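You operate a simulated robot arm through the tools that you are given. There is no shell and no other tool. Be economical: measure what you need, move in short steps, check, and stop when the job is done.

You are at the controls of a simulated robot arm. One attempt, no reset.

TASK
Take the beaker four and leave it on top of the flush bottle.

Only the result counts: the job must be done as asked and must still hold three seconds after the hand-in. Knocking over, shifting, dropping, spilling or breaking anything else fails it.

THE ROBOT
A 7-joint arm with a two-finger parallel gripper, fixed in place. Base frame: the origin is at the foot of the arm, x ahead of it, y to its left, z up; the work surface is at about z = 0. Lengths are in cm, angles in degrees, forces in N, time in s.
With the tool pointing down near the work surface it reaches from about 22 to 58 cm from the base axis. Its first joint turns from -66.0 to 66.0 degrees. Payload 2.5 kg.
The TCP is the grasp point between the finger pads, 2.3 cm short of the fingertips. In the tool frame z runs along the fingers and y along their closing line. The gripper opens to 9.4 cm. The fingers are 3.8 cm wide and 1 cm thick; the gripper's body (5.4 by 9.6 cm) begins 3.9 cm behind the TCP.
Orientation is that of the tool frame in the base frame, as [roll, pitch, yaw] about the fixed x, y, z axes, in that order (R = Rz(yaw) Ry(pitch) Rx(roll)). With the fingers straight down and closing along the base's y, the tool's x points along the base's -x, its y along +y and its z along -z.

THE INTERFACE
- The arm moves only by the tool servo_tool. Its argument "steps" is a list of rows, each an object (a shift or turn left out is 0, a gripper value left out holds the last) with "linear": the shift along the tool's x, y, z in m, a list of three; "delta_rot": the turn, a rotation vector about the tool's x, y, z in degrees, a list of three; "jaw": the closure, from 0 (fully open) to 1 (shut). In form: [{"linear": [tx, ty, tz], "delta_rot": [ax, ay, az], "jaw": jaw}, ...]. A call has 1 to 20 rows; each row shifts and turns the commanded pose from where the row before left it, along the tool's axes as they then stand. A row lasts 0.2 s, in which the tool goes at most 5 cm and 8.6 degrees; a call with a longer step from one row to the next is refused whole, and so is a gripper value outside its range. A pose out of reach is approached as far as the arm can. The call stops where the force on the tool passes 40 N (or 10 N more than at its start, if that is more) or the arm is blocked; 0.2 s more then pass. The fingers move at their own pace (about 10.8 cm/s each) and stop on an object; they squeeze with about 39 N. The grip force told is the motor's: it shows also when the fingers shut on nothing. Time passes only in rows, and 0.2 s behind the last, so rows that do not move let the fingers close. It gives the time, the measured TCP pose, the force on the tool (base axes), the opening and the grip force at its end, in the units of the frame above (readings bear some noise).
- Cameras (640 x 400 px; columns grow to the right, rows downward): "scene" is fixed at [12.83, -41.22, 55.63]; the picture's right is [0.84, -0.55, 0.00], its down [-0.31, -0.47, -0.83] and it looks along [0.46, 0.69, -0.56] (base axes); focal length 309 px, centre (320, 200). "wrist" rides on the gripper at [8.6, 1.6, -7.4] in the tool frame; the picture's right is [-0.18, 0.98, 0.00], its down [-0.58, -0.11, -0.81] and it looks along [-0.79, -0.15, 0.59] (tool axes); focal length 243 px, centre (320, 200). There is no depth. A picture from a camera that has moved, and an enlarged one, comes with that camera's place and axes in the base frame and with its lens. The place of the scene camera against the robot may be out by one fixed shift of up to 2.5 cm in any direction.
- grab_frame(camera): a new picture of that camera. No time passes.
- inspect(camera, box): a new picture of the part [left, top, right, bottom] of that camera's present view, enlarged. No time passes.
- close_job(): hands the job in; it is judged then, once.

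Go step by step. Nothing tells you positions but the pictures and the camera data: compare them with the known pose of the tool, close in by small moves and look again before you grip or let go. The budget is 90 turns and 36 pictures, counting those below and the enlarged ones. Unless the task says otherwise, let go and move clear before handing in, and close with one line.

The tools are called after ">>>" as name(argument=value, ...) on one line, values as JSON. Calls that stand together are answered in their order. servo_tool: Moves the arm, as the interface text tells. Its arguments: {"type":"object","properties":{"steps":{"type":"array","items":{"type":"object","properties":{"linear":{"type":"array","items":{"type":"number"}},"delta_rot":{"type":"array","items":{"type":"number"}},"jaw":{"type":"number"}}}}},"required":["steps"]} The other tools are called the same way: grab_frame (camera) takes a picture; inspect (camera, box) takes an enlarged picture of a part of a camera's view; close_job () hands the job in.

At the start:

```text
time: 0.0
position: [39.15, -17.93, 39.18]
ee_rot: [-180.0, -0.1, -180.0]
contact_force: [0.6, -0.4, 0.2]
gripper_width: 9.41
gripper_force: 0.1
```

scene: 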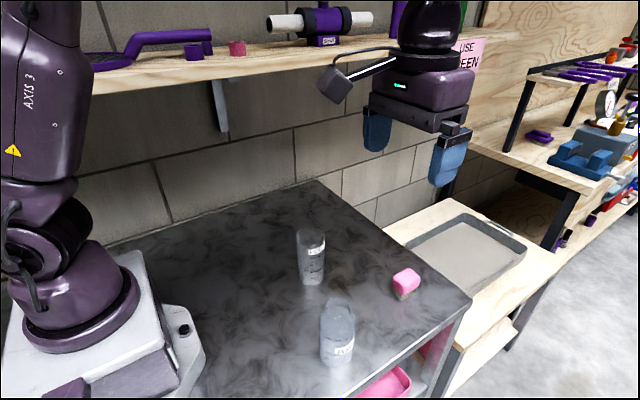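
wrist: 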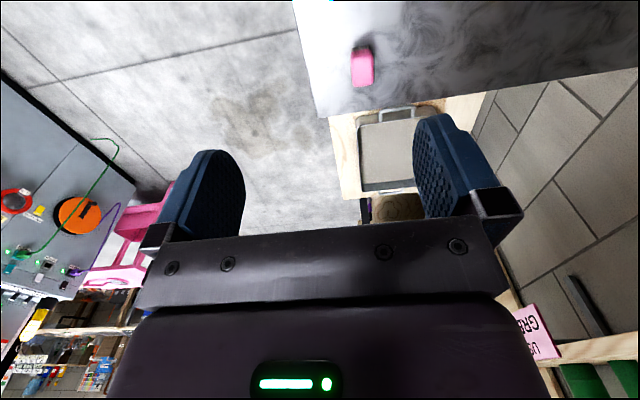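

I see two glass vessels on the table plus a pink block; I'll enlarge the vessels to read their labels.

>>> inspect(camera="scene", box=[270, 210, 390, 285])

>>> inspect(camera="scene", box=[280, 290, 400, 365])

```text
5.33 times, centred on (330, 248) of scene
camera zoom: at [12.83, -41.22, 55.63], right [0.84, -0.55, 0.0], down [-0.31, -0.47, -0.83], along [0.46, 0.69, -0.56], focal length 1650 px, centre (267, -53)
```

zoom: 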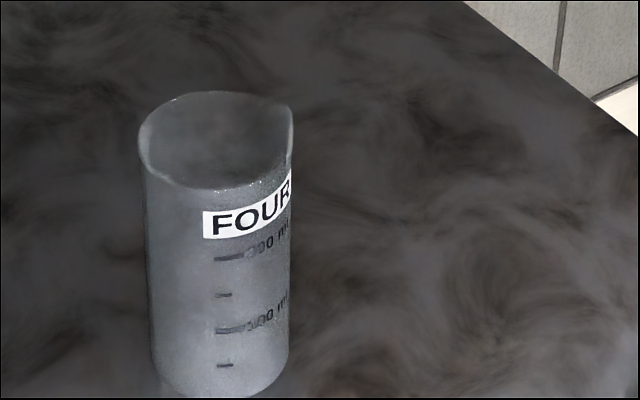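

```text
5.33 times, centred on (340, 328) of scene
camera zoom: at [12.83, -41.22, 55.63], right [0.84, -0.55, 0.0], down [-0.31, -0.47, -0.83], along [0.46, 0.69, -0.56], focal length 1650 px, centre (213, -480)
```

zoom: 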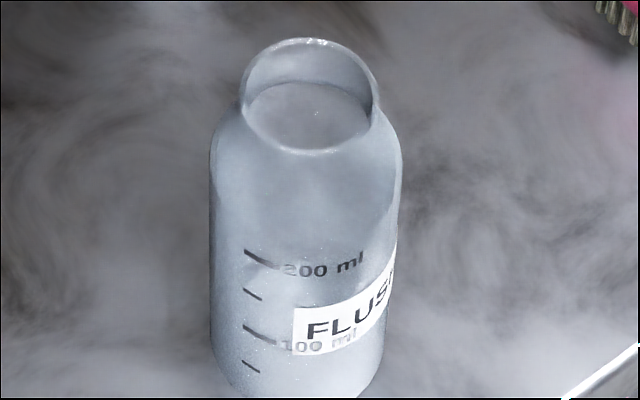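

The beaker (FOUR) is near (39, 1) and the flush bottle near (32, -17), both estimated from the scene camera. I'll pull back so the wrist camera sees both.

>>> servo_tool(steps=[{"linear": [0.028, 0.025, 0.018]}, {"linear": [0.028, 0.025, 0.018]}, {"linear": [0.028, 0.025, 0.018]}, {"linear": [0.028, 0.025, 0.018]}, {}])

>>> grab_frame(camera="wrist")

>>> grab_frame(camera="scene")

```text
time: 1.2
position: [28.02, -8.01, 31.94]
ee_rot: [-179.9, 0.0, 180.0]
contact_force: [0.8, 1.4, 0.0]
gripper_width: 9.4
gripper_force: 0.0
```

```text
31 pictures are left
camera wrist: at [19.35, -6.5, 39.41], right [0.18, 0.98, 0.0], down [0.58, -0.11, 0.81], along [0.79, -0.15, -0.59], focal length 243 px, centre (320, 200)
```

wrist: 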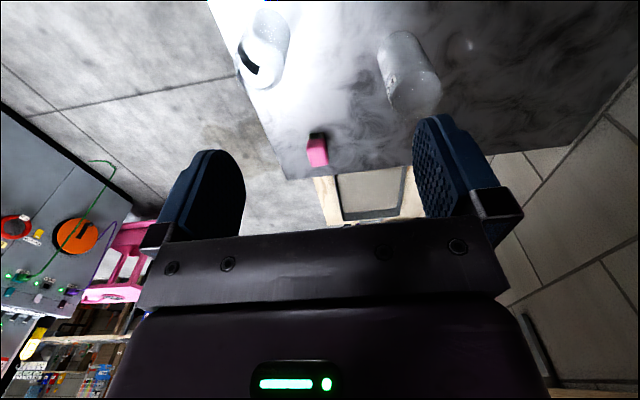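

```text
30 pictures are left
```

scene: 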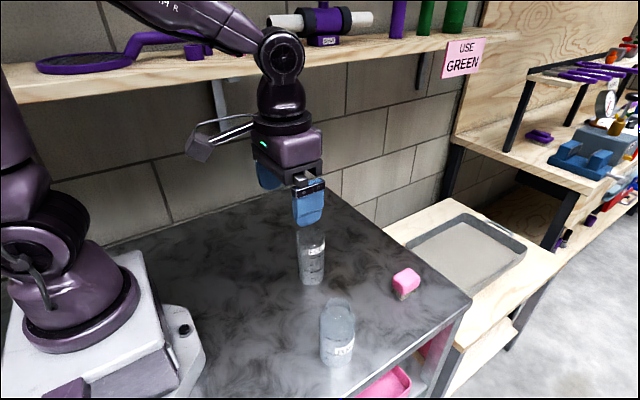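

The beaker is in the wrist view's upper right and the bottle in its upper left. I'll enlarge both to measure them.

>>> inspect(camera="wrist", box=[340, 0, 500, 120])

>>> inspect(camera="wrist", box=[190, 0, 350, 100])

```text
3.33 times, centred on (420, 60) of wrist
camera zoom: at [19.35, -6.5, 39.41], right [0.18, 0.98, 0.0], down [0.58, -0.11, 0.81], along [0.79, -0.15, -0.59], focal length 809 px, centre (-13, 667)
```

zoom: 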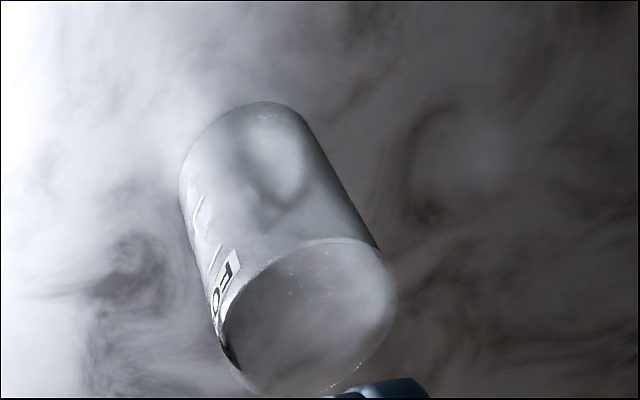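

```text
4.00 times, centred on (270, 50) of wrist
camera zoom: at [19.35, -6.5, 39.41], right [0.18, 0.98, 0.0], down [0.58, -0.11, 0.81], along [0.79, -0.15, -0.59], focal length 970 px, centre (520, 800)
```

zoom: 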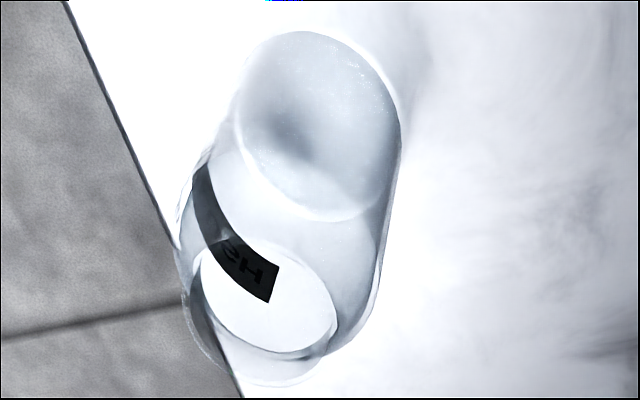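

I put the beaker at about (37.4, 2.3), rim at z≈11.5, and the bottle at about (31.3, -15.9), mouth at z≈12.1. I'll go above the beaker and check.

>>> servo_tool(steps=[{"linear": [-0.0235, 0.02575, 0.0248]}, {"linear": [-0.0235, 0.02575, 0.0248]}, {"linear": [-0.0235, 0.02575, 0.0248]}, {"linear": [-0.0235, 0.02575, 0.0248]}, {}])

>>> grab_frame(camera="wrist")

>>> grab_frame(camera="scene")

```text
time: 2.4
position: [37.43, 2.28, 22.12]
ee_rot: [-180.0, 0.0, -179.9]
contact_force: [-0.1, -0.5, -0.2]
gripper_width: 9.42
gripper_force: 0.0
```

```text
27 pictures are left
camera wrist: at [28.79, 3.82, 29.58], right [0.18, 0.98, 0.0], down [0.58, -0.11, 0.81], along [0.79, -0.15, -0.59], focal length 243 px, centre (320, 200)
```

wrist: 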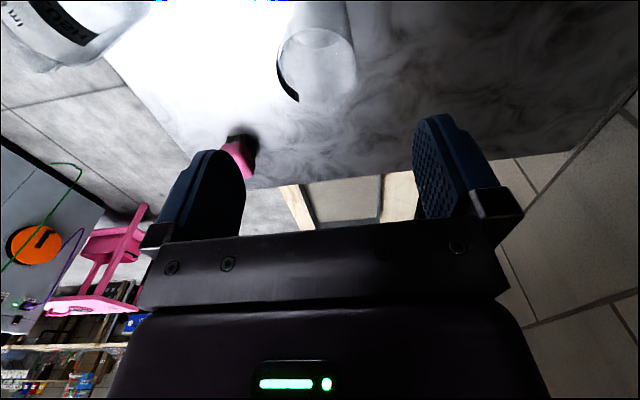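

```text
26 pictures are left
```

scene: 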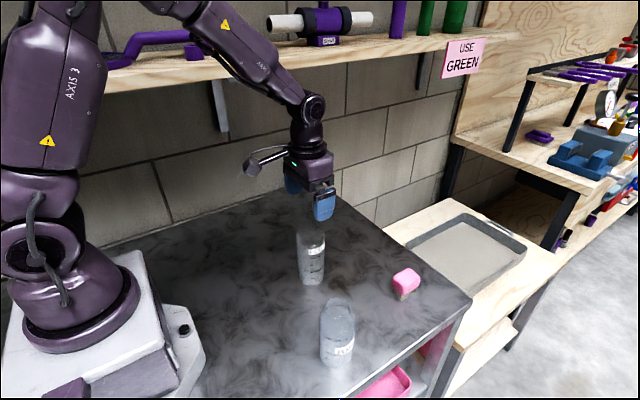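

>>> inspect(camera="wrist", box=[240, 0, 400, 120])

```text
3.33 times, centred on (320, 60) of wrist
camera zoom: at [28.79, 3.82, 29.58], right [0.18, 0.98, 0.0], down [0.58, -0.11, 0.81], along [0.79, -0.15, -0.59], focal length 809 px, centre (320, 667)
```

zoom: 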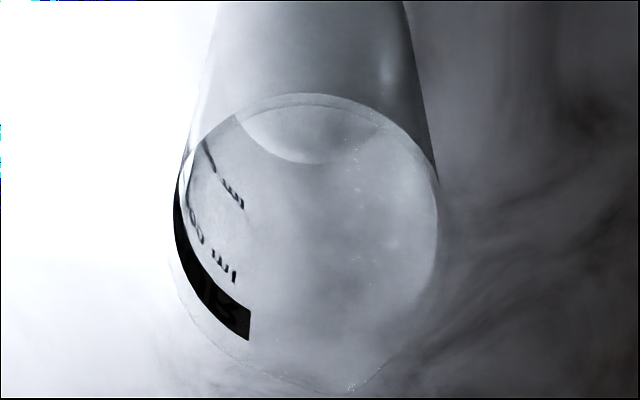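

The rim centre works out at about (37.4, 1.95) with a diameter near 5.9 cm, so I'll shift -0.3 cm in y. Then I'll descend with open fingers to z≈9.

>>> servo_tool(steps=[{"linear": [0, -0.0033, 0.02]}, {"linear": [0, 0, 0.025]}, {"linear": [0, 0, 0.025]}, {"linear": [0, 0, 0.02]}, {"linear": [0, 0, 0.02]}, {"linear": [0, 0, 0.01]}, {"linear": [0, 0, 0.01]}, {}])

>>> grab_frame(camera="wrist")

>>> inspect(camera="scene", box=[250, 180, 378, 300])

```text
time: 4.2
position: [37.54, 1.98, 9.08]
ee_rot: [-180.0, 0.0, 180.0]
contact_force: [0.4, 0.9, 1.0]
gripper_width: 9.36
gripper_force: 0.1
```

```text
24 pictures are left
camera wrist: at [28.8, 3.5, 16.51], right [0.18, 0.98, 0.0], down [0.58, -0.11, 0.81], along [0.79, -0.15, -0.59], focal length 243 px, centre (320, 200)
```

wrist: 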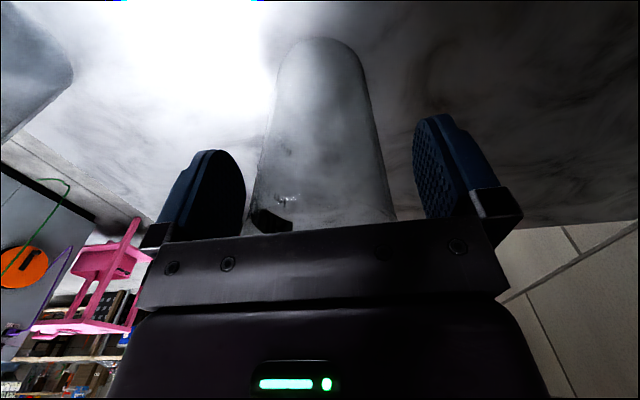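

```text
3.33 times, centred on (314, 240) of scene
camera zoom: at [12.83, -41.22, 55.63], right [0.84, -0.55, 0.0], down [-0.31, -0.47, -0.83], along [0.46, 0.69, -0.56], focal length 1031 px, centre (340, 67)
```

zoom: 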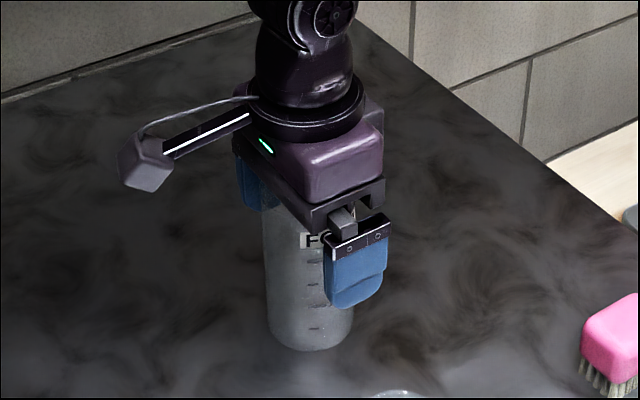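

The beaker sits centred between the fingers with no contact force, so I'll close on it.

>>> servo_tool(steps=[{"jaw": 0.2}, {"jaw": 0.3}, {"jaw": 0.6}, {"jaw": 1.0}, {"jaw": 1.0}, {"jaw": 1.0}])

```text
time: 5.6
position: [37.43, 1.99, 8.93]
ee_rot: [180.0, 0.1, 180.0]
contact_force: [0.4, 0.3, -1.1]
gripper_width: 5.9
gripper_force: 39.2
```

The grip holds at 5.9 cm, so I'll lift gently and check.

>>> servo_tool(steps=[{"linear": [0, 0, -0.01]}, {"linear": [0, 0, -0.02]}, {"linear": [0, 0, -0.025]}, {"linear": [0, 0, -0.03]}, {"linear": [0, 0, -0.03]}, {"linear": [0, 0, -0.03]}, {"linear": [0, 0, -0.02]}, {"linear": [0, 0, -0.01]}, {}])

>>> grab_frame(camera="scene")

>>> grab_frame(camera="wrist")

```text
time: 7.6
position: [37.33, 2.01, 26.51]
ee_rot: [180.0, 0.0, -180.0]
contact_force: [-0.2, -1.0, -1.1]
gripper_width: 5.86
gripper_force: 38.8
```

```text
22 pictures are left
```

scene: 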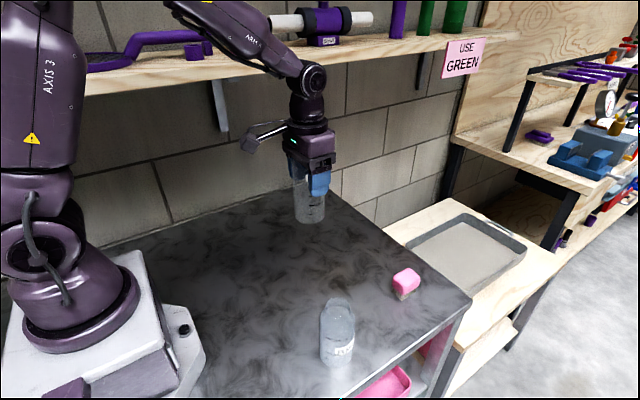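

```text
21 pictures are left
camera wrist: at [28.75, 3.5, 33.99], right [0.18, 0.98, 0.0], down [0.58, -0.11, 0.81], along [0.79, -0.15, -0.59], focal length 243 px, centre (320, 200)
```

wrist: 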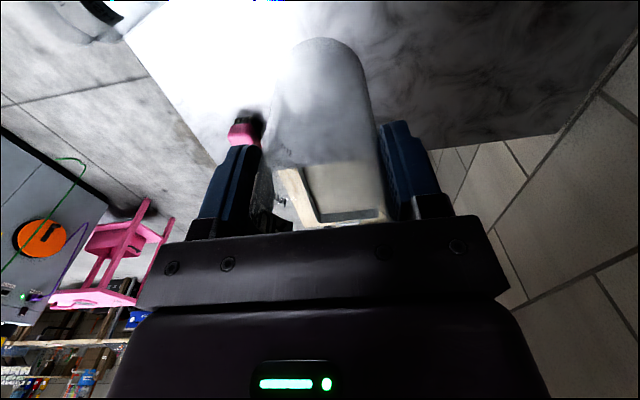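

The beaker is held upright about 8.9 cm below the grip point. Before going over the bottle I'll move to a spot where the wrist camera sees the bottle clear of the beaker.

>>> servo_tool(steps=[{"linear": [0.01, -0.005, -0.002]}, {"linear": [0.02, -0.01, -0.003]}, {"linear": [0.023, -0.013, -0.004]}, {"linear": [0.02, -0.012, -0.004]}, {"linear": [0.015, -0.008, -0.002]}, {"linear": [0.005, -0.002, 0]}, {}])

>>> inspect(camera="wrist", box=[150, 0, 310, 100])

```text
time: 9.2
position: [27.95, -3.06, 27.92]
ee_rot: [180.0, 0.1, 180.0]
contact_force: [0.2, -1.1, -0.2]
gripper_width: 5.9
gripper_force: 39.0
```

```text
4.00 times, centred on (230, 50) of wrist
camera zoom: at [19.42, -1.52, 35.48], right [0.18, 0.98, 0.0], down [0.58, -0.11, 0.81], along [0.79, -0.15, -0.59], focal length 970 px, centre (680, 800)
```

zoom: 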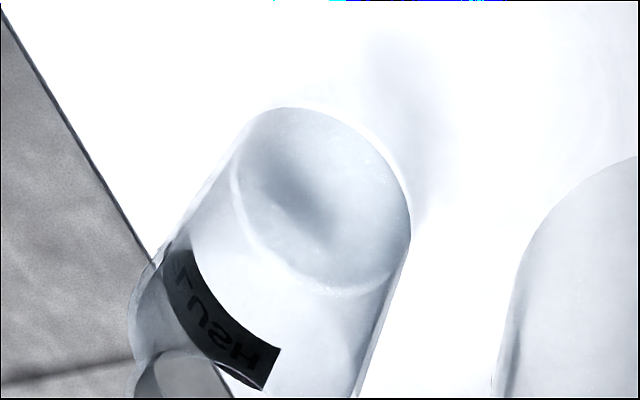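

The bottle's base again comes out at about (31.2, -15.9). I'll measure its mouth from here too.

>>> inspect(camera="wrist", box=[130, 40, 290, 140])

```text
4.00 times, centred on (210, 90) of wrist
camera zoom: at [19.42, -1.52, 35.48], right [0.18, 0.98, 0.0], down [0.58, -0.11, 0.81], along [0.79, -0.15, -0.59], focal length 970 px, centre (760, 640)
```

zoom: 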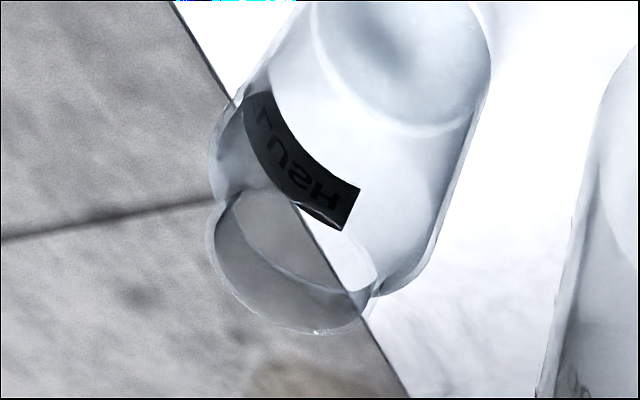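

The mouth is near (31.2, -15.8) at z≈12–13. I'll carry the beaker across at this height, with its bottom at about 19 cm.

>>> servo_tool(steps=[{"linear": [-0.0025, -0.01, 0]}, {"linear": [-0.005, -0.02, 0]}, {"linear": [-0.006, -0.0225, 0]}, {"linear": [-0.006, -0.0225, 0]}, {"linear": [-0.006, -0.0225, 0]}, {"linear": [-0.005, -0.02, 0]}, {"linear": [-0.002, -0.01, 0]}, {}])

>>> servo_tool(steps=[{"linear": [0, 0, 0.01]}, {"linear": [0, 0, 0.015]}, {"linear": [0, 0, 0.01]}, {}])

>>> inspect(camera="scene", box=[250, 200, 430, 380])

>>> grab_frame(camera="wrist")

```text
time: 11.0
position: [31.41, -15.64, 28.01]
ee_rot: [-179.9, -0.1, -179.9]
contact_force: [0.9, -0.2, -0.8]
gripper_width: 5.91
gripper_force: 39.0
```

```text
time: 12.0
position: [31.44, -15.67, 24.46]
ee_rot: [180.0, 0.0, -180.0]
contact_force: [-0.9, -0.4, -1.0]
gripper_width: 5.89
gripper_force: 39.3
```

```text
2.22 times, centred on (340, 290) of scene
camera zoom: at [12.83, -41.22, 55.63], right [0.84, -0.55, 0.0], down [-0.31, -0.47, -0.83], along [0.46, 0.69, -0.56], focal length 688 px, centre (276, 0)
```

zoom: 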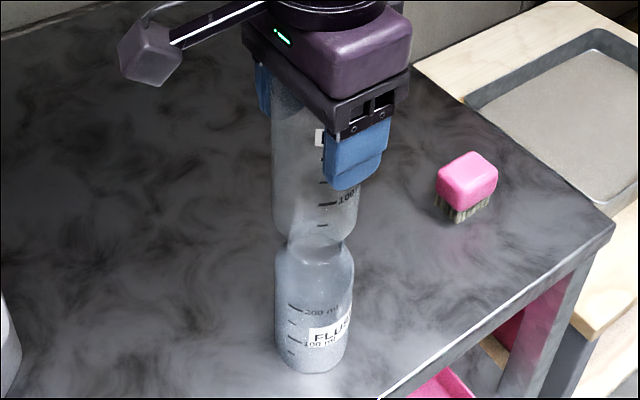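

```text
17 pictures are left
camera wrist: at [22.76, -14.21, 31.99], right [0.18, 0.98, 0.0], down [0.58, -0.11, 0.81], along [0.79, -0.15, -0.59], focal length 243 px, centre (320, 200)
```

wrist: 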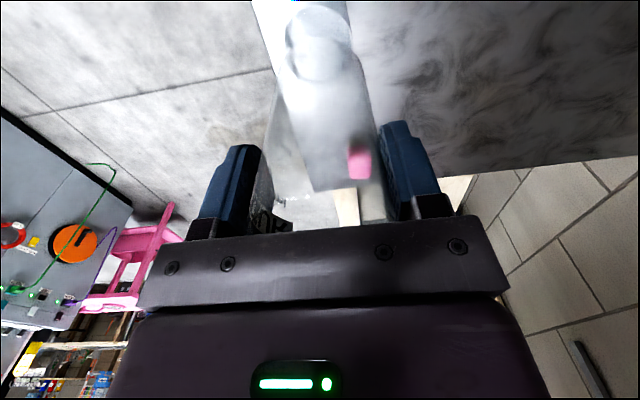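

The beaker's bottom is about 2.5 cm above the mouth and looks nearly centred. I'll check more closely in the wrist view.

>>> inspect(camera="wrist", box=[240, 0, 400, 100])

>>> inspect(camera="scene", box=[290, 270, 390, 332])

```text
4.00 times, centred on (320, 50) of wrist
camera zoom: at [22.76, -14.21, 31.99], right [0.18, 0.98, 0.0], down [0.58, -0.11, 0.81], along [0.79, -0.15, -0.59], focal length 970 px, centre (320, 800)
```

zoom: 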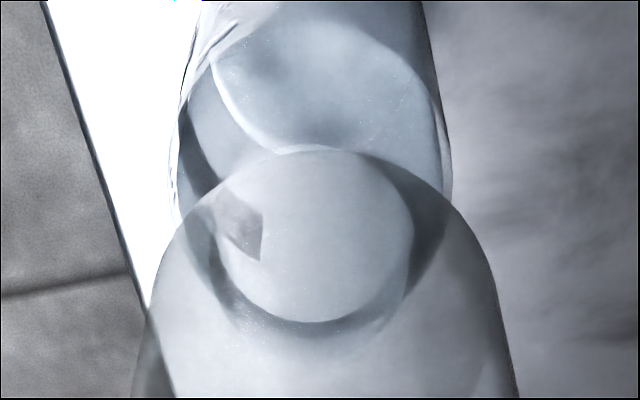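

```text
6.40 times, centred on (340, 301) of scene
camera zoom: at [12.83, -41.22, 55.63], right [0.84, -0.55, 0.0], down [-0.31, -0.47, -0.83], along [0.46, 0.69, -0.56], focal length 1980 px, centre (192, -446)
```

zoom: 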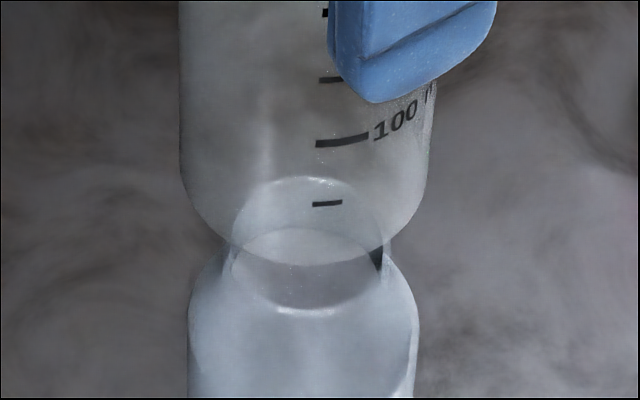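

The lateral alignment in the scene view is within 1 mm, and the mouth comes out at z≈13.1. I'll nudge (-0.2, -0.15) cm as the wrist estimate suggests and lower to about 0.6 cm above contact.

>>> servo_tool(steps=[{"linear": [0.002, -0.0015, 0.004]}, {"linear": [0, 0, 0.007]}, {"linear": [0, 0, 0.006]}, {}])

>>> inspect(camera="scene", box=[290, 270, 390, 332])

>>> inspect(camera="wrist", box=[240, 0, 400, 100])

```text
time: 13.0
position: [31.14, -15.99, 22.76]
ee_rot: [-179.9, 0.0, 179.9]
contact_force: [0.5, -0.9, -1.2]
gripper_width: 5.86
gripper_force: 39.6
```

```text
6.40 times, centred on (340, 301) of scene
camera zoom: at [12.83, -41.22, 55.63], right [0.84, -0.55, 0.0], down [-0.31, -0.47, -0.83], along [0.46, 0.69, -0.56], focal length 1980 px, centre (192, -446)
```

zoom: 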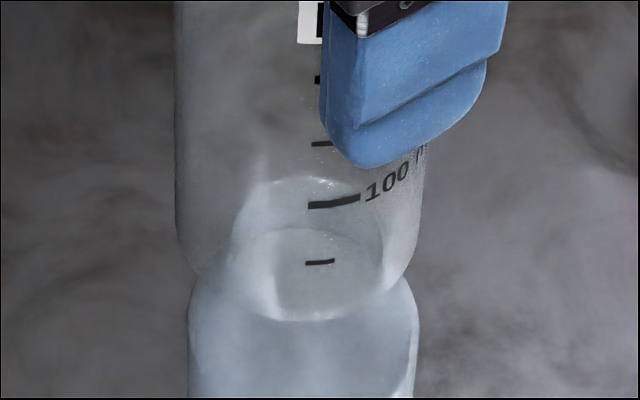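

```text
4.00 times, centred on (320, 50) of wrist
camera zoom: at [22.52, -14.36, 30.25], right [0.18, 0.98, 0.0], down [0.58, -0.11, 0.81], along [0.79, -0.15, -0.59], focal length 970 px, centre (320, 800)
```

zoom: 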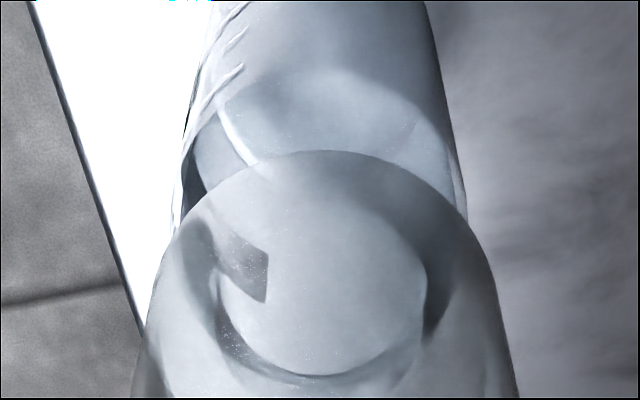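

The beaker is centred over the mouth to within about 3 mm, against a margin of about 2 cm. I'll lower in 2 mm steps until the force shows contact.

>>> servo_tool(steps=[{"linear": [-0.001, -0.0005, 0.002]}, {"linear": [0, 0, 0.002]}, {}])

```text
time: 13.8
position: [31.27, -15.92, 22.31]
ee_rot: [180.0, 0.0, 179.9]
contact_force: [-0.5, 0.5, -0.5]
gripper_width: 5.89
gripper_force: 39.0
```

>>> servo_tool(steps=[{"linear": [0, 0, 0.001]}, {"linear": [0, 0, 0.001]}, {}])

```text
time: 14.6
position: [31.25, -15.93, 22.16]
ee_rot: [-180.0, 0.1, -179.9]
contact_force: [-0.7, 0.2, -0.8]
gripper_width: 5.91
gripper_force: 39.1
```

No contact yet; I'll continue in 1 mm steps.

>>> servo_tool(steps=[{"linear": [0, 0, 0.001]}, {"linear": [0, 0, 0.001]}, {}])

```text
time: 15.4
position: [31.35, -15.96, 22.01]
ee_rot: [-180.0, -0.1, -180.0]
contact_force: [-0.5, 0.7, -2.3]
gripper_width: 5.91
gripper_force: 38.7
```

>>> servo_tool(steps=[{"linear": [0, 0, 0.001]}, {}])

>>> inspect(camera="scene", box=[290, 270, 390, 332])

```text
time: 16.0
position: [31.22, -15.97, 21.92]
ee_rot: [-179.9, 0.0, 179.9]
contact_force: [0.3, 0.0, -2.0]
gripper_width: 5.87
gripper_force: 39.1
```

```text
6.40 times, centred on (340, 301) of scene
camera zoom: at [12.83, -41.22, 55.63], right [0.84, -0.55, 0.0], down [-0.31, -0.47, -0.83], along [0.46, 0.69, -0.56], focal length 1980 px, centre (192, -446)
```

zoom: 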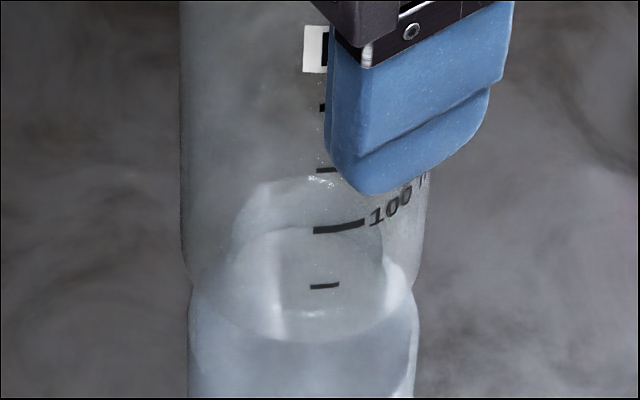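

The beaker looks concentric with the mouth now and contact is about to start. I'll continue 1 mm at a time.

>>> servo_tool(steps=[{"linear": [0, 0, 0.001]}, {}])

```text
time: 16.6
position: [31.35, -15.95, 21.74]
ee_rot: [-179.9, -0.1, 180.0]
contact_force: [-1.0, 0.1, 4.3]
gripper_width: 5.92
gripper_force: 39.1
```

Contact shows as +4.3 N upward, so the beaker rests on the mouth. I'll release gradually.

>>> servo_tool(steps=[{}, {"jaw": 0.35}, {"jaw": 0.3}, {"jaw": 0.2}, {"jaw": 0.1}, {"jaw": 0.0}, {}, {}])

>>> inspect(camera="scene", box=[250, 200, 430, 380])

>>> grab_frame(camera="wrist")

```text
time: 18.4
position: [31.33, -15.93, 21.82]
ee_rot: [-180.0, 0.0, -180.0]
contact_force: [0.4, -0.7, -0.5]
gripper_width: 9.4
gripper_force: 0.2
```

```text
2.22 times, centred on (340, 290) of scene
camera zoom: at [12.83, -41.22, 55.63], right [0.84, -0.55, 0.0], down [-0.31, -0.47, -0.83], along [0.46, 0.69, -0.56], focal length 688 px, centre (276, 0)
```

zoom: 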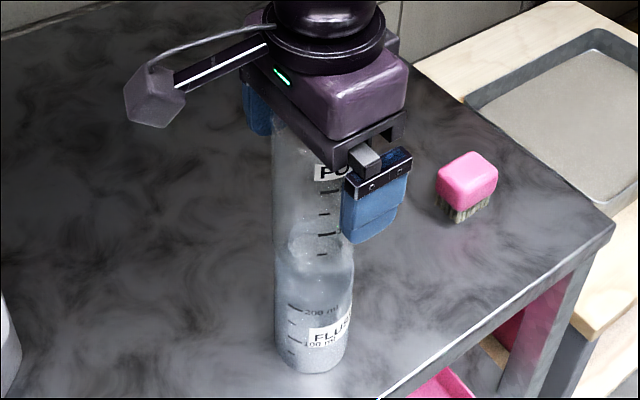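

```text
10 pictures are left
camera wrist: at [22.66, -14.41, 29.29], right [0.18, 0.98, 0.0], down [0.58, -0.11, 0.81], along [0.79, -0.15, -0.59], focal length 243 px, centre (320, 200)
```

wrist: 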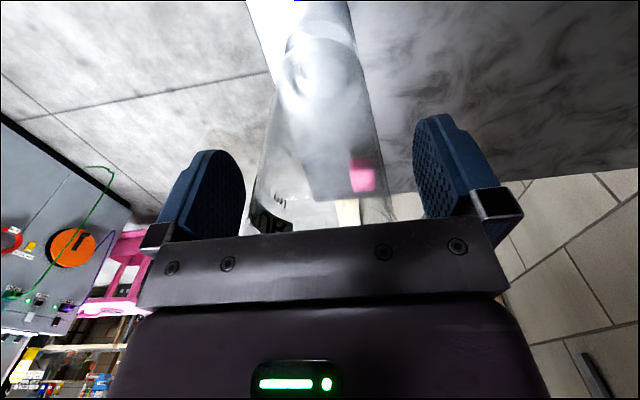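

The beaker stands upright on the bottle with the fingers clear on both sides. I'll back straight up.

>>> servo_tool(steps=[{"linear": [0, 0, -0.01]}, {"linear": [0, 0, -0.02]}, {"linear": [0, 0, -0.03]}, {"linear": [0, 0, -0.03]}, {"linear": [0, 0, -0.03]}, {"linear": [0, 0, -0.02]}, {}, {}, {}, {}])

>>> grab_frame(camera="scene")

```text
time: 20.6
position: [31.32, -15.93, 35.77]
ee_rot: [-180.0, 0.1, -179.9]
contact_force: [0.1, 0.4, -0.9]
gripper_width: 9.41
gripper_force: 0.0
```

```text
9 pictures are left
```

scene: 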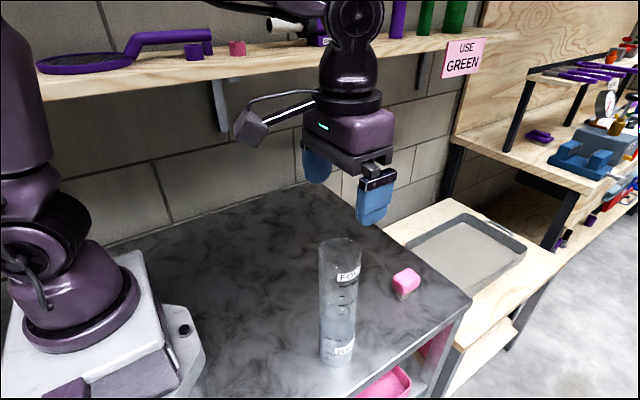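

The beaker stands steady on the flush bottle and the gripper is clear, so I'm handing in.

>>> close_job()

```text
The job is handed in.
```

Beaker four is standing upright on top of the flush bottle. The gripper is open and clear above it, and I saw nothing else disturbed when I handed in.
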